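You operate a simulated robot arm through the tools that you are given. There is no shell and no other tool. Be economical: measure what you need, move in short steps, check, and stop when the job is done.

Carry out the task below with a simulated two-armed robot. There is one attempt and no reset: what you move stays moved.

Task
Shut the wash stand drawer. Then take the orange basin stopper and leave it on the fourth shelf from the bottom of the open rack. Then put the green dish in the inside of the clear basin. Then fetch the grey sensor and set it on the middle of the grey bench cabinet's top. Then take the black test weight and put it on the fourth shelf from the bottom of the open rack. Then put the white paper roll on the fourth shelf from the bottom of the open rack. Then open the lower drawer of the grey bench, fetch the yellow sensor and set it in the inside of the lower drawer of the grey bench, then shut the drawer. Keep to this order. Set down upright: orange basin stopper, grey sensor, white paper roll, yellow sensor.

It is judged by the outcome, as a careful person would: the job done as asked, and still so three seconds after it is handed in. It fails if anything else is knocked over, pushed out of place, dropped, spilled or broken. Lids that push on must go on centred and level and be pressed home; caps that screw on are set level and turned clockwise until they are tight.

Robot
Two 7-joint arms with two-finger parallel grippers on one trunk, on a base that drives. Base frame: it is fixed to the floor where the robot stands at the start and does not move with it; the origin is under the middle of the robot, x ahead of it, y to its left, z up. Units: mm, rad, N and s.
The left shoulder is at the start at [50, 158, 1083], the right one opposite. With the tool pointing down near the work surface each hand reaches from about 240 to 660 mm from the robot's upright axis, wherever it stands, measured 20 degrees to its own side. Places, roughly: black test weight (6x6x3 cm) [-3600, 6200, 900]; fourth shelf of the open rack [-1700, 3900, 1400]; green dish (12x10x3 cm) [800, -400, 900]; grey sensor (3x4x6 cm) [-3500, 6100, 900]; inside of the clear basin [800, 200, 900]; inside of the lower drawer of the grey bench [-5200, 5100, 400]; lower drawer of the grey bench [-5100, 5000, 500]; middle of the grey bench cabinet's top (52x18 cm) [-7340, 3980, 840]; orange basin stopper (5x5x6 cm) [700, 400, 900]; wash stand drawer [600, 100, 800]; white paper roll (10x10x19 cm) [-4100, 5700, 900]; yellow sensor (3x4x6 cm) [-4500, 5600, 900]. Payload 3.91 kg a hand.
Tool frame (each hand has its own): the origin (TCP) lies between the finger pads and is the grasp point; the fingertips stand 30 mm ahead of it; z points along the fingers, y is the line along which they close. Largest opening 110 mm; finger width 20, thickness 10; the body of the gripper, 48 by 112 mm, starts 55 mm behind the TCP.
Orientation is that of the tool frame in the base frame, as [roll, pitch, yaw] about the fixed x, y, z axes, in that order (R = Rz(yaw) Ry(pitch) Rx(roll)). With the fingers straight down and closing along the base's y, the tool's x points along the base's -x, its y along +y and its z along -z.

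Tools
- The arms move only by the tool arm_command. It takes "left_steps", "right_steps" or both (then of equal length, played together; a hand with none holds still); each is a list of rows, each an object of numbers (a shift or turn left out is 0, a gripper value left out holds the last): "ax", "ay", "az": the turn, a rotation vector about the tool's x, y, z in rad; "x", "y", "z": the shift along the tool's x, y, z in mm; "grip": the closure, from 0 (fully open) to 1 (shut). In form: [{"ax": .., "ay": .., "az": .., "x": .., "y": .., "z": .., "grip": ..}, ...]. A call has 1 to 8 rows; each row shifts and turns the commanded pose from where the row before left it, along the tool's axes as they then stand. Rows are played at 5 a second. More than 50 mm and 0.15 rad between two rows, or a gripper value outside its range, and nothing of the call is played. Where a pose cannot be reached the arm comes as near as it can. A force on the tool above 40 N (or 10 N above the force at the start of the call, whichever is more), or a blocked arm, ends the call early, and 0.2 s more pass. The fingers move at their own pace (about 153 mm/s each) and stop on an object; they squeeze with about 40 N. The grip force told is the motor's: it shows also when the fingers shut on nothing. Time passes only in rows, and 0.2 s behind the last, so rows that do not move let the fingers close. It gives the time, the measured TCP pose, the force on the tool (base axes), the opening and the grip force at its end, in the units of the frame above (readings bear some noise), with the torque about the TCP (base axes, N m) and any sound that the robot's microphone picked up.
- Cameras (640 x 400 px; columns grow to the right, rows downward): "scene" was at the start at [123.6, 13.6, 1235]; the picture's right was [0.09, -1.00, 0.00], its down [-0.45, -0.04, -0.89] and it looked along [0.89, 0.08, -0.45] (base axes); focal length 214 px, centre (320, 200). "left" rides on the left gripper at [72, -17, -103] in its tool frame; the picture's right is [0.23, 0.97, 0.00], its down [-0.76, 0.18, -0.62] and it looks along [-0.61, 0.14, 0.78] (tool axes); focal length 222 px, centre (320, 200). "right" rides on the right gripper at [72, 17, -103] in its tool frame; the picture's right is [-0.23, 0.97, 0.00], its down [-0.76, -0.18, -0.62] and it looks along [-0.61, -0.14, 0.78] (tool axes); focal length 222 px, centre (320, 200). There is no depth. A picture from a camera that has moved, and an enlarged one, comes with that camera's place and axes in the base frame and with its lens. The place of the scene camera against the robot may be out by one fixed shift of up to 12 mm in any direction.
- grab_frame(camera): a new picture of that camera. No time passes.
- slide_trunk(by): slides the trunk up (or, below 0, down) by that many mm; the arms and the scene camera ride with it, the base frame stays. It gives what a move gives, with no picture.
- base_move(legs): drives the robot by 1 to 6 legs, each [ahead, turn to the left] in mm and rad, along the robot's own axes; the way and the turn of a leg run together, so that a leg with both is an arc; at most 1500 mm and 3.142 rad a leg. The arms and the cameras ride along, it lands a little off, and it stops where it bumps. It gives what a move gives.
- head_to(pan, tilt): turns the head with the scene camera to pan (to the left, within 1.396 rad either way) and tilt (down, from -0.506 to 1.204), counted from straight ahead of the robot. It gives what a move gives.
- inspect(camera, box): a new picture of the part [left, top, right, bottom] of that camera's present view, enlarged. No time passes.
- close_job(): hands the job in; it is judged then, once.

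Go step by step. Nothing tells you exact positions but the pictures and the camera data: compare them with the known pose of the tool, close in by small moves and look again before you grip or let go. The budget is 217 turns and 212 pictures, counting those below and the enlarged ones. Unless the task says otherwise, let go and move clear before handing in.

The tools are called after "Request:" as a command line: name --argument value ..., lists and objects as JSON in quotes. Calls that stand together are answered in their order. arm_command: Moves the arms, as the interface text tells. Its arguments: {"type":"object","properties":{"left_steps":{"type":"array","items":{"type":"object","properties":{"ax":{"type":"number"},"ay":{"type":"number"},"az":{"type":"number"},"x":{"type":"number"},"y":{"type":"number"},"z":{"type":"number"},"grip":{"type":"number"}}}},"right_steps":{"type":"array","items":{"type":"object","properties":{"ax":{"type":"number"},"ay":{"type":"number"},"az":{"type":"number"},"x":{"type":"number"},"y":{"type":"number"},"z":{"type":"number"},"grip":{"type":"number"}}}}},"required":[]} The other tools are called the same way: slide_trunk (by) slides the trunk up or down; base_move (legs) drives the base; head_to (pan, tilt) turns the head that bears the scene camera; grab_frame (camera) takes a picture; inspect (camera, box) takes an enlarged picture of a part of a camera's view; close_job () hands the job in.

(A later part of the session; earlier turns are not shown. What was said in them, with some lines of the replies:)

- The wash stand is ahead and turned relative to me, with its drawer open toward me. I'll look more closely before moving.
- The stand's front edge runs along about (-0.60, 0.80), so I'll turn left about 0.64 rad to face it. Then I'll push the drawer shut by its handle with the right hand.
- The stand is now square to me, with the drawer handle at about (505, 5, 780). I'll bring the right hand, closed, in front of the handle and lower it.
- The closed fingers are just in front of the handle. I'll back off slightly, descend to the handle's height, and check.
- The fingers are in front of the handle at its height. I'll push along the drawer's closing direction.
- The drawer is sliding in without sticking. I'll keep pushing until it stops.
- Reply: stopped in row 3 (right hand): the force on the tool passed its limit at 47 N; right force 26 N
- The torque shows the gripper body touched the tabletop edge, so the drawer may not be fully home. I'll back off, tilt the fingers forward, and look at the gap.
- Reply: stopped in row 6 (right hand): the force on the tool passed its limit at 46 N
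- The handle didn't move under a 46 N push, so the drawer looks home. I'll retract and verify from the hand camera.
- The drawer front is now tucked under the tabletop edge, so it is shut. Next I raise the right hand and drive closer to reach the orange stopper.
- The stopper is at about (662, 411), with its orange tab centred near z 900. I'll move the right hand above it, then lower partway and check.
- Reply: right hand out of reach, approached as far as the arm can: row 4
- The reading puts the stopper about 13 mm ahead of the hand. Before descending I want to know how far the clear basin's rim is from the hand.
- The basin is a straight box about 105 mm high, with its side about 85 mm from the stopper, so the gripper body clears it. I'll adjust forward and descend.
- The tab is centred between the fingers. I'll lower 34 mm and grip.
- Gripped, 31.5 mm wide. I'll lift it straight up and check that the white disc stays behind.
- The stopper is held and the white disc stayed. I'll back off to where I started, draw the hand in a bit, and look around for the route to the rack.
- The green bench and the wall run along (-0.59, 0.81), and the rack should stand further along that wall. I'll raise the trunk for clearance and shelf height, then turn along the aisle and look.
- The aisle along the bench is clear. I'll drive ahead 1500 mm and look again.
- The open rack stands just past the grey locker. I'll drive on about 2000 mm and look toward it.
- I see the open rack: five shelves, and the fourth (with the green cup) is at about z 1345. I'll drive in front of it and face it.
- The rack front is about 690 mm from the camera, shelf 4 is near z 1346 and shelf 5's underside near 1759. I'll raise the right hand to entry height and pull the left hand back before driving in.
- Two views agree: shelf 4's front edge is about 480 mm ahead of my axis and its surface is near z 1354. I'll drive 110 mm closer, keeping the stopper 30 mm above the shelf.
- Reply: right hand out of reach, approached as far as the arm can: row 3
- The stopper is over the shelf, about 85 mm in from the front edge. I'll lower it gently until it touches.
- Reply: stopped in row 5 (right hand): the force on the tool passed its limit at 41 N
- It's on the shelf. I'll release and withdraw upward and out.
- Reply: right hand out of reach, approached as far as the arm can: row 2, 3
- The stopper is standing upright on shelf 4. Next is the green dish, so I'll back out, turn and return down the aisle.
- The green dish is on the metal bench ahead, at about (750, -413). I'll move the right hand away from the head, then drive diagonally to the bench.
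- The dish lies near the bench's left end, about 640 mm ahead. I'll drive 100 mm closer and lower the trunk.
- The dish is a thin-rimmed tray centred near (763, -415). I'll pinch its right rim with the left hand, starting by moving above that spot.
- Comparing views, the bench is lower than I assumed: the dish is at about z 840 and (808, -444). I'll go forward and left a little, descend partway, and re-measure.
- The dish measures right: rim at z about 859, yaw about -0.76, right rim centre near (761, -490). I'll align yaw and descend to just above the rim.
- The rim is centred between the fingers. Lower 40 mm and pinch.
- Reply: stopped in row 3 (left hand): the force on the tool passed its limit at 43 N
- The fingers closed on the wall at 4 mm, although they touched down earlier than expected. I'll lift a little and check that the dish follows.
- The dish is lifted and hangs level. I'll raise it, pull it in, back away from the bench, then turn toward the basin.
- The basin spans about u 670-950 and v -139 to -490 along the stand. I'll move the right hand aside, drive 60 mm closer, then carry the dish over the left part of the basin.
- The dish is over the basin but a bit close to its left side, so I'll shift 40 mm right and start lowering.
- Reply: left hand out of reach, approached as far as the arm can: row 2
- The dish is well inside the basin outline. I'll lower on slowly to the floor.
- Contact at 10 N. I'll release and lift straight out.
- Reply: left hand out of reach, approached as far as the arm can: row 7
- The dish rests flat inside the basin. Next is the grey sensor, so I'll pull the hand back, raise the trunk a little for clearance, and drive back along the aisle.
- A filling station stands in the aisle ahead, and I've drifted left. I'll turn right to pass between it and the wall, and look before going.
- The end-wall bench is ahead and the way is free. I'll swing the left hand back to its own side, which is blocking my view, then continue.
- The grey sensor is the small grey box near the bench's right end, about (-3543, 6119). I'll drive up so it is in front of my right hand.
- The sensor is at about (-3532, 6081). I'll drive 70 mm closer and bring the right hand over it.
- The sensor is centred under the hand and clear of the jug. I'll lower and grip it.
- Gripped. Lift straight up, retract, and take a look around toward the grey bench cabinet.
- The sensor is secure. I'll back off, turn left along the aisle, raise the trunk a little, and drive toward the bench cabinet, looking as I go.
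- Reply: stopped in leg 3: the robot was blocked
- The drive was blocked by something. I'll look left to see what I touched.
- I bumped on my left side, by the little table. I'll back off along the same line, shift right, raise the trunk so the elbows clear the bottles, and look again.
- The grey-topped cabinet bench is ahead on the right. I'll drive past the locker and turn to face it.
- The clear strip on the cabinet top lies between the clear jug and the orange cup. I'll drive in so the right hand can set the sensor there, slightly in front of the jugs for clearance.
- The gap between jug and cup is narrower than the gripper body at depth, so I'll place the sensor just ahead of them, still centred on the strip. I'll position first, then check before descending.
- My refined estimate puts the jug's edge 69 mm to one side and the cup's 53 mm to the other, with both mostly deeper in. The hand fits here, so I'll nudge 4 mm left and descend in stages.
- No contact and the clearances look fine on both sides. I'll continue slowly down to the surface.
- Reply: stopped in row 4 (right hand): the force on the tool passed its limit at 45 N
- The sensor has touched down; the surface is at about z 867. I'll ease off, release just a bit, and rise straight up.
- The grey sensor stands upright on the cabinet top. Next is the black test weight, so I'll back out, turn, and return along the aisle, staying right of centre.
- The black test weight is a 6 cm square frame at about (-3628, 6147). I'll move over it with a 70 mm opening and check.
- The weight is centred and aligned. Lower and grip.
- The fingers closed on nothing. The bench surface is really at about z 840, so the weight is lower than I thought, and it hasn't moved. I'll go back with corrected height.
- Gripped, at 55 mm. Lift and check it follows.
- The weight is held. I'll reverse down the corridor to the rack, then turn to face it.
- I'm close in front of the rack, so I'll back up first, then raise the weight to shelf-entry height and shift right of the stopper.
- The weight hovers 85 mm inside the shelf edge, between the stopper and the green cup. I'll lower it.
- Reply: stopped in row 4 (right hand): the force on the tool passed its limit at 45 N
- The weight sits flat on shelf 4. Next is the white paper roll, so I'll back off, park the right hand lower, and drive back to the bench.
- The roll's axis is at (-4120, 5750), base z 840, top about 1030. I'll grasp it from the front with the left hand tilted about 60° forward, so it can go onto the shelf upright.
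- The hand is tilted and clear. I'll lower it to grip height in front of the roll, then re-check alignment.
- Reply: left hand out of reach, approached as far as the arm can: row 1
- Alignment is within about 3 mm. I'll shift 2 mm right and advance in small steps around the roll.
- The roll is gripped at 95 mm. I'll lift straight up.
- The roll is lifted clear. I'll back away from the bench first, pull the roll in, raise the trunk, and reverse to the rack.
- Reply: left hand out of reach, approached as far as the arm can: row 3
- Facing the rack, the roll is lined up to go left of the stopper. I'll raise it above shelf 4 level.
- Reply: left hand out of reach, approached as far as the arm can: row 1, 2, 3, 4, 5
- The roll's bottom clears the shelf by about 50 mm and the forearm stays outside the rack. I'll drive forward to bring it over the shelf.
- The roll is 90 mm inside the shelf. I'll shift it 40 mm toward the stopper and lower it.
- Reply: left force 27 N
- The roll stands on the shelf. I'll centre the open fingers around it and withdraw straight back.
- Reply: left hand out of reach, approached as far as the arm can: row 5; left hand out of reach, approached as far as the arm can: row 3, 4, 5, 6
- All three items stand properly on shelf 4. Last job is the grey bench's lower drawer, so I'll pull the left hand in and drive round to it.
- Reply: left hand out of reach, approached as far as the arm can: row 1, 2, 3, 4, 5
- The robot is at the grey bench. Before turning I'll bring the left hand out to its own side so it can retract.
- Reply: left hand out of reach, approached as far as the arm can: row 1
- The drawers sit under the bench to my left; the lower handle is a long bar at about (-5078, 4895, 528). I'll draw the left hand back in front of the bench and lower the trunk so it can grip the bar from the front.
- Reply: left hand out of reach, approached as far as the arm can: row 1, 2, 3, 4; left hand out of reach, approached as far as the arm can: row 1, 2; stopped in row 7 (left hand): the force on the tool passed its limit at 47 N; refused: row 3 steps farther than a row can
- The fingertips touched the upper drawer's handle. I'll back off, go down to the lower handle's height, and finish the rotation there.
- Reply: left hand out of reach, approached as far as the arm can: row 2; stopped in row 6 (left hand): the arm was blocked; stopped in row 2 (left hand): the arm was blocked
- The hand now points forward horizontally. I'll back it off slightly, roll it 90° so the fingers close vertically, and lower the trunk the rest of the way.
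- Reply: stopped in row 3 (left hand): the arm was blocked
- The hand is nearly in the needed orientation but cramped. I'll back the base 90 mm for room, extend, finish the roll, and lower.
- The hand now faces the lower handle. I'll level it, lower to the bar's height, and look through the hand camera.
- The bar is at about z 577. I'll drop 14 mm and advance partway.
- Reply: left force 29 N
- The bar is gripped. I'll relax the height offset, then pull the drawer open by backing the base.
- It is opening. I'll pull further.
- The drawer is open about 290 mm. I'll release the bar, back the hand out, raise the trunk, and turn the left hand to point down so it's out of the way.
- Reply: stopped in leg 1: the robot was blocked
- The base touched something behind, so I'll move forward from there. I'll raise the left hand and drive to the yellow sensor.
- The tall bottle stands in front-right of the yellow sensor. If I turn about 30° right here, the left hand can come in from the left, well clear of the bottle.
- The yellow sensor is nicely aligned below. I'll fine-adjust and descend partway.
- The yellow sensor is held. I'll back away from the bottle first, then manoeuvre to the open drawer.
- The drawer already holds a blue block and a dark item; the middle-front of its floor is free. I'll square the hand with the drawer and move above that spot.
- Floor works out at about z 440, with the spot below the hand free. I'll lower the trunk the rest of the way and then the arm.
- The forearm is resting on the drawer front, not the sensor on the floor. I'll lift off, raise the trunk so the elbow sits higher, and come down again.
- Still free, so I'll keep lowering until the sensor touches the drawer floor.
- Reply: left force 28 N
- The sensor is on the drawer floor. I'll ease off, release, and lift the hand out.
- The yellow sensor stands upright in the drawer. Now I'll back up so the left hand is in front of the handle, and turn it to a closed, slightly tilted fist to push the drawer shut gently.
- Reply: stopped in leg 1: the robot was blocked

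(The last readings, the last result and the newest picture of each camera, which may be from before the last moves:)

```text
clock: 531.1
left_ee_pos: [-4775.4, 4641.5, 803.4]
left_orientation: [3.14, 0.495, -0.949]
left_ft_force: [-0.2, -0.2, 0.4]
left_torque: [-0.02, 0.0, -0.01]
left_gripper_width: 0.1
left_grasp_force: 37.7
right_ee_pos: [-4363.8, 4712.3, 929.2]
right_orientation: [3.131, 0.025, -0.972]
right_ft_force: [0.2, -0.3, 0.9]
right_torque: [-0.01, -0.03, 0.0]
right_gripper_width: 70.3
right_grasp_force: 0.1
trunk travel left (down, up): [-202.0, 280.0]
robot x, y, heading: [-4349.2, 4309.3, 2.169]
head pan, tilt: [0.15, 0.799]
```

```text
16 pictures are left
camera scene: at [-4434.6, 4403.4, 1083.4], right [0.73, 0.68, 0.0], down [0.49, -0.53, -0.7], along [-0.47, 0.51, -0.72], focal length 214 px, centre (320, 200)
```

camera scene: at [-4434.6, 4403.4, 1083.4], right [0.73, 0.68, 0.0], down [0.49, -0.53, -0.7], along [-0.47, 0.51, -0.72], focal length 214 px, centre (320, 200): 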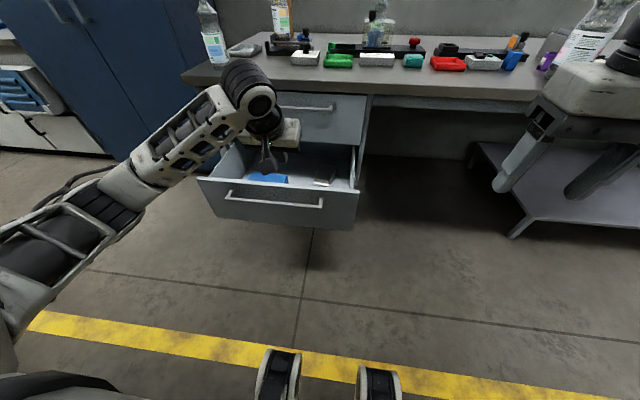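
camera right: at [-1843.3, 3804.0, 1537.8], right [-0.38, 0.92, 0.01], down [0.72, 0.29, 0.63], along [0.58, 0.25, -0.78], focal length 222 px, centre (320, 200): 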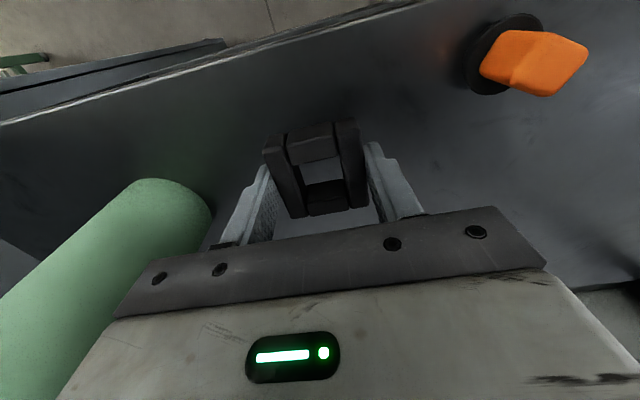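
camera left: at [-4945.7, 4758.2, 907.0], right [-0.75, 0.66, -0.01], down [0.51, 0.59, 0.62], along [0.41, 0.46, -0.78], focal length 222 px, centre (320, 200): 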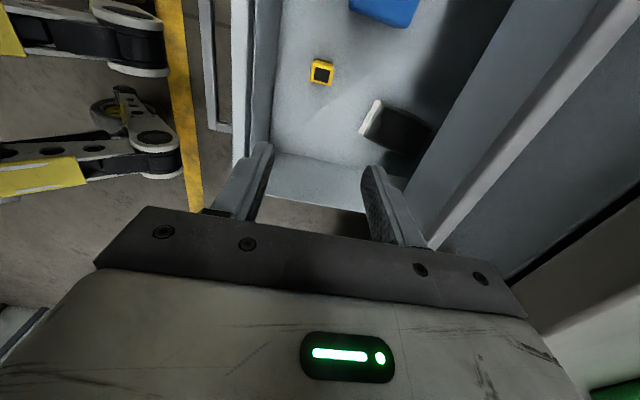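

Request:
arm_command --left_steps '[{"x": 26, "z": -14}, {"x": 22.3, "z": 41.4}, {"x": 22.3, "z": 41.4}, {"x": 22.3, "z": 41.4}, {"x": 22.3, "z": 41.4}, {"x": 20, "z": 37}]'

Request:
grab_frame --camera "scene"

```text
clock: 532.5
left_ee_pos: [-4760.9, 4620.6, 571.3]
left_orientation: [3.141, 0.495, -0.949]
left_ft_force: [-0.7, 0.1, -0.3]
left_torque: [0.0, 0.0, 0.02]
left_gripper_width: 0.1
left_grasp_force: 38.4
right_ee_pos: [-4364.4, 4713.0, 928.8]
right_orientation: [3.132, 0.023, -0.972]
right_ft_force: [-0.3, -0.4, -0.4]
right_torque: [-0.02, 0.02, 0.02]
right_gripper_width: 70.3
right_grasp_force: 0.1
trunk travel left (down, up): [-202.0, 280.0]
robot x, y, heading: [-4352.0, 4305.3, 2.169]
head pan, tilt: [0.15, 0.799]
```

```text
15 pictures are left
camera scene: at [-4434.6, 4403.4, 1083.5], right [0.73, 0.68, 0.0], down [0.49, -0.53, -0.7], along [-0.47, 0.51, -0.72], focal length 214 px, centre (320, 200)
```

scene: 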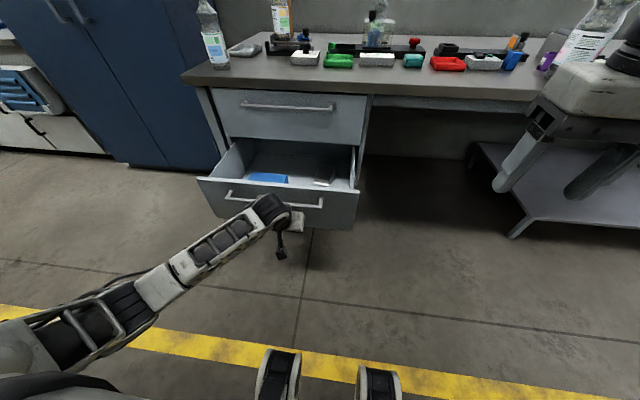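

Request:
arm_command --left_steps '[{"x": -8.8, "z": 4.75}, {"x": -8.8, "z": 4.75}, {"x": -8.8, "z": 4.75}, {"x": -8.8, "z": 4.75}, {"x": -8.8, "z": 4.75}, {"x": -8.8, "z": 4.75}, {"x": -8.8, "z": 4.75}, {"x": -8.8, "z": 4.75}]'

Request:
inspect --camera "scene" --box '[160, 70, 400, 270]'

```text
clock: 534.3
left_ee_pos: [-4807.5, 4684.3, 572.3]
left_orientation: [3.141, 0.494, -0.95]
left_ft_force: [0.5, 1.4, -3.0]
left_torque: [-0.05, 0.0, -0.01]
left_gripper_width: 0.3
left_grasp_force: 37.4
right_ee_pos: [-4363.8, 4714.0, 927.9]
right_orientation: [3.133, 0.024, -0.972]
right_ft_force: [0.2, 0.0, 0.1]
right_torque: [0.0, 0.0, -0.03]
right_gripper_width: 70.6
right_grasp_force: 0.0
trunk travel left (down, up): [-202.0, 280.0]
robot x, y, heading: [-4351.6, 4306.0, 2.167]
head pan, tilt: [0.15, 0.799]
```

```text
2.00 times, centred on (280, 170) of scene
camera zoom: at [-4434.7, 4403.5, 1083.3], right [0.73, 0.68, 0.0], down [0.49, -0.53, -0.7], along [-0.47, 0.51, -0.72], focal length 429 px, centre (400, 260)
```

zoom: 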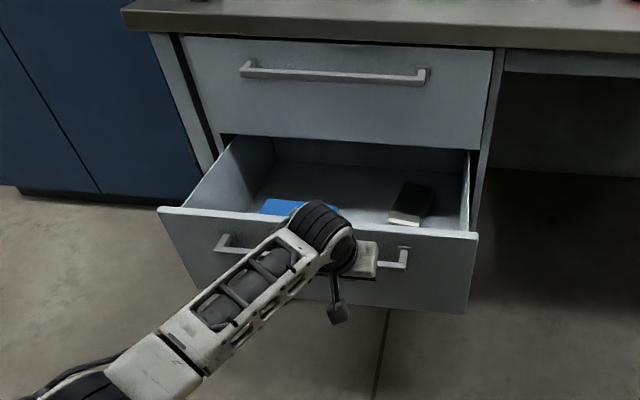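

It moves smoothly. I'll continue pushing with short base moves.

Request:
base_move --legs '[[70, 0.0], [70, 0.0], [70, 0.0]]'

Request:
inspect --camera "scene" --box '[140, 70, 400, 290]'

```text
clock: 536.6
left_ee_pos: [-4925.6, 4857.8, 572.0]
left_orientation: [3.141, 0.494, -0.949]
left_ft_force: [0.3, 1.2, -0.3]
left_torque: [-0.03, -0.01, 0.0]
left_gripper_width: 0.0
left_grasp_force: 37.9
right_ee_pos: [-4483.4, 4887.5, 928.9]
right_orientation: [3.133, 0.025, -0.972]
right_ft_force: [0.6, -0.2, -0.2]
right_torque: [0.02, 0.02, -0.04]
right_gripper_width: 70.5
right_grasp_force: 0.1
trunk travel left (down, up): [-202.0, 280.0]
robot x, y, heading: [-4469.9, 4476.5, 2.168]
head pan, tilt: [0.15, 0.799]
```

```text
1.82 times, centred on (270, 180) of scene
camera zoom: at [-4553.7, 4577.9, 1083.4], right [0.73, 0.68, 0.0], down [0.49, -0.52, -0.7], along [-0.47, 0.51, -0.72], focal length 390 px, centre (411, 236)
```

zoom: 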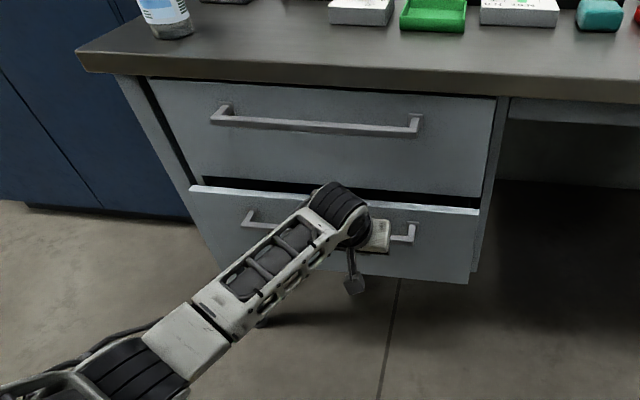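

Request:
base_move --legs '[[25, 0.0]]'

Request:
arm_command --left_steps '[{"x": -5.3, "z": 2.85}, {"x": -5.3, "z": 2.85}, {"x": -5.3, "z": 2.85}, {"x": -5.3, "z": 2.85}, {"x": -5.3, "z": 2.85}, {"x": -5.3, "z": 2.85}, {"x": -5.3, "z": 2.85}, {"x": -5.3, "z": 2.85}]'

Request:
inspect --camera "scene" --box '[140, 70, 400, 290]'

```text
clock: 537.4
left_ee_pos: [-4939.8, 4878.2, 571.7]
left_orientation: [3.14, 0.495, -0.949]
left_ft_force: [0.0, -0.2, 0.2]
left_torque: [0.0, -0.04, -0.02]
left_gripper_width: 0.3
left_grasp_force: 38.1
right_ee_pos: [-4496.9, 4909.0, 928.1]
right_orientation: [3.132, 0.024, -0.972]
right_ft_force: [-0.1, -0.3, -0.8]
right_torque: [0.01, 0.01, -0.01]
right_gripper_width: 70.4
right_grasp_force: 0.2
trunk travel left (down, up): [-202.0, 280.0]
robot x, y, heading: [-4482.7, 4507.3, 2.175]
head pan, tilt: [0.15, 0.799]
```

```text
clock: 538.5
left_ee_pos: [-4952.3, 4893.6, 565.8]
left_orientation: [3.136, 0.468, -0.948]
left_ft_force: [0.4, -0.1, -1.7]
left_torque: [0.04, -0.01, 0.0]
left_gripper_width: 0.0
left_grasp_force: 37.5
right_ee_pos: [-4497.3, 4907.0, 928.6]
right_orientation: [3.13, 0.025, -0.972]
right_ft_force: [0.2, -1.1, -0.7]
right_torque: [-0.02, 0.02, 0.0]
right_gripper_width: 70.5
right_grasp_force: 0.0
trunk travel left (down, up): [-202.0, 280.0]
robot x, y, heading: [-4481.7, 4497.9, 2.169]
head pan, tilt: [0.15, 0.799]
stopped in row 5 (left hand): the force on the tool passed its limit at 49 N (the readings are from after the stop); the commanded pose is now the measured one
```

```text
1.82 times, centred on (270, 180) of scene
camera zoom: at [-4567.3, 4597.6, 1083.4], right [0.73, 0.68, 0.0], down [0.49, -0.52, -0.7], along [-0.48, 0.51, -0.72], focal length 390 px, centre (411, 236)
```

zoom: 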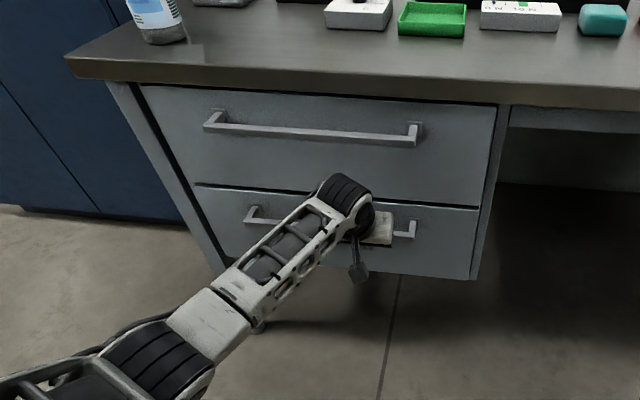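

The drawer came up against its stop. I'll withdraw the hand and check that it's flush.

Request:
arm_command --left_steps '[{"x": 30, "z": -16}, {"x": 30, "z": -16}, {"x": 30, "z": -16}]'

Request:
base_move --legs '[[-150, 0.0]]'

Request:
inspect --camera "scene" --box '[160, 60, 400, 260]'

```text
clock: 539.3
left_ee_pos: [-4894.2, 4813.2, 566.5]
left_orientation: [3.136, 0.471, -0.949]
left_ft_force: [-0.9, 0.4, -0.1]
left_torque: [0.01, -0.01, 0.01]
left_gripper_width: 0.0
left_grasp_force: 38.1
right_ee_pos: [-4498.4, 4906.3, 929.6]
right_orientation: [3.132, 0.023, -0.969]
right_ft_force: [0.1, -0.1, 0.4]
right_torque: [0.01, -0.01, -0.01]
right_gripper_width: 70.5
right_grasp_force: 0.1
trunk travel left (down, up): [-202.0, 280.0]
robot x, y, heading: [-4484.4, 4500.8, 2.171]
head pan, tilt: [0.15, 0.799]
```

```text
clock: 540.7
left_ee_pos: [-4811.4, 4690.9, 565.4]
left_orientation: [3.137, 0.468, -0.949]
left_ft_force: [-0.6, 0.4, 0.2]
left_torque: [-0.01, -0.02, -0.03]
left_gripper_width: 0.0
left_grasp_force: 37.3
right_ee_pos: [-4413.8, 4785.3, 929.9]
right_orientation: [3.13, 0.025, -0.972]
right_ft_force: [-0.2, -0.5, -0.3]
right_torque: [-0.02, -0.01, -0.01]
right_gripper_width: 70.5
right_grasp_force: 0.0
trunk travel left (down, up): [-202.0, 280.0]
robot x, y, heading: [-4398.9, 4380.3, 2.176]
head pan, tilt: [0.15, 0.799]
```

```text
2.00 times, centred on (280, 160) of scene
camera zoom: at [-4484.1, 4476.0, 1083.4], right [0.73, 0.68, 0.0], down [0.49, -0.52, -0.7], along [-0.48, 0.51, -0.72], focal length 429 px, centre (400, 280)
```

zoom: 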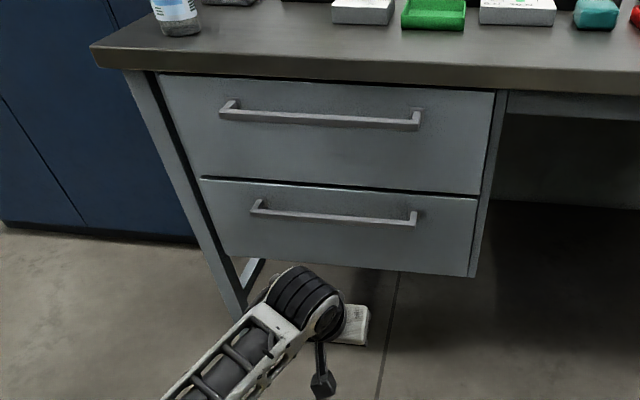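

The lower drawer is flush and shut, and both hands are clear. I'm handing the job in.

Request:
close_job

```text
The job is handed in.
```

I did all seven steps in order and handed the job in with both hands clear. The drive base bumped into something three times and the hands made a few brushes along the way; I saw nothing knocked over or moved in the pictures I took.

- **Wash stand drawer:** shut, and it held against a firm push.
- **Orange basin stopper, black test weight and white paper roll:** on the rack's fourth shelf. The stopper and roll are upright.
- **Green dish:** flat on the floor of the clear basin, partly over the drain ring.
- **Grey sensor:** upright on the cabinet top. It sits about 5 cm nearer the front edge and 3 cm to the right of the exact middle, because the jug and cup there left no room for the gripper further back.
- **Yellow sensor:** it was upright on the lower drawer's floor beside the items already there. I then pushed the drawer slowly until it was flush, but could not see inside once it was shut.

- **Base bumps:** once on my left in the aisle near a small table, and twice at the rear while backing away from the grey bench.
- **Hand brushes:** the fingers touched the upper drawer's handle, and my forearm rested briefly on the open drawer front.
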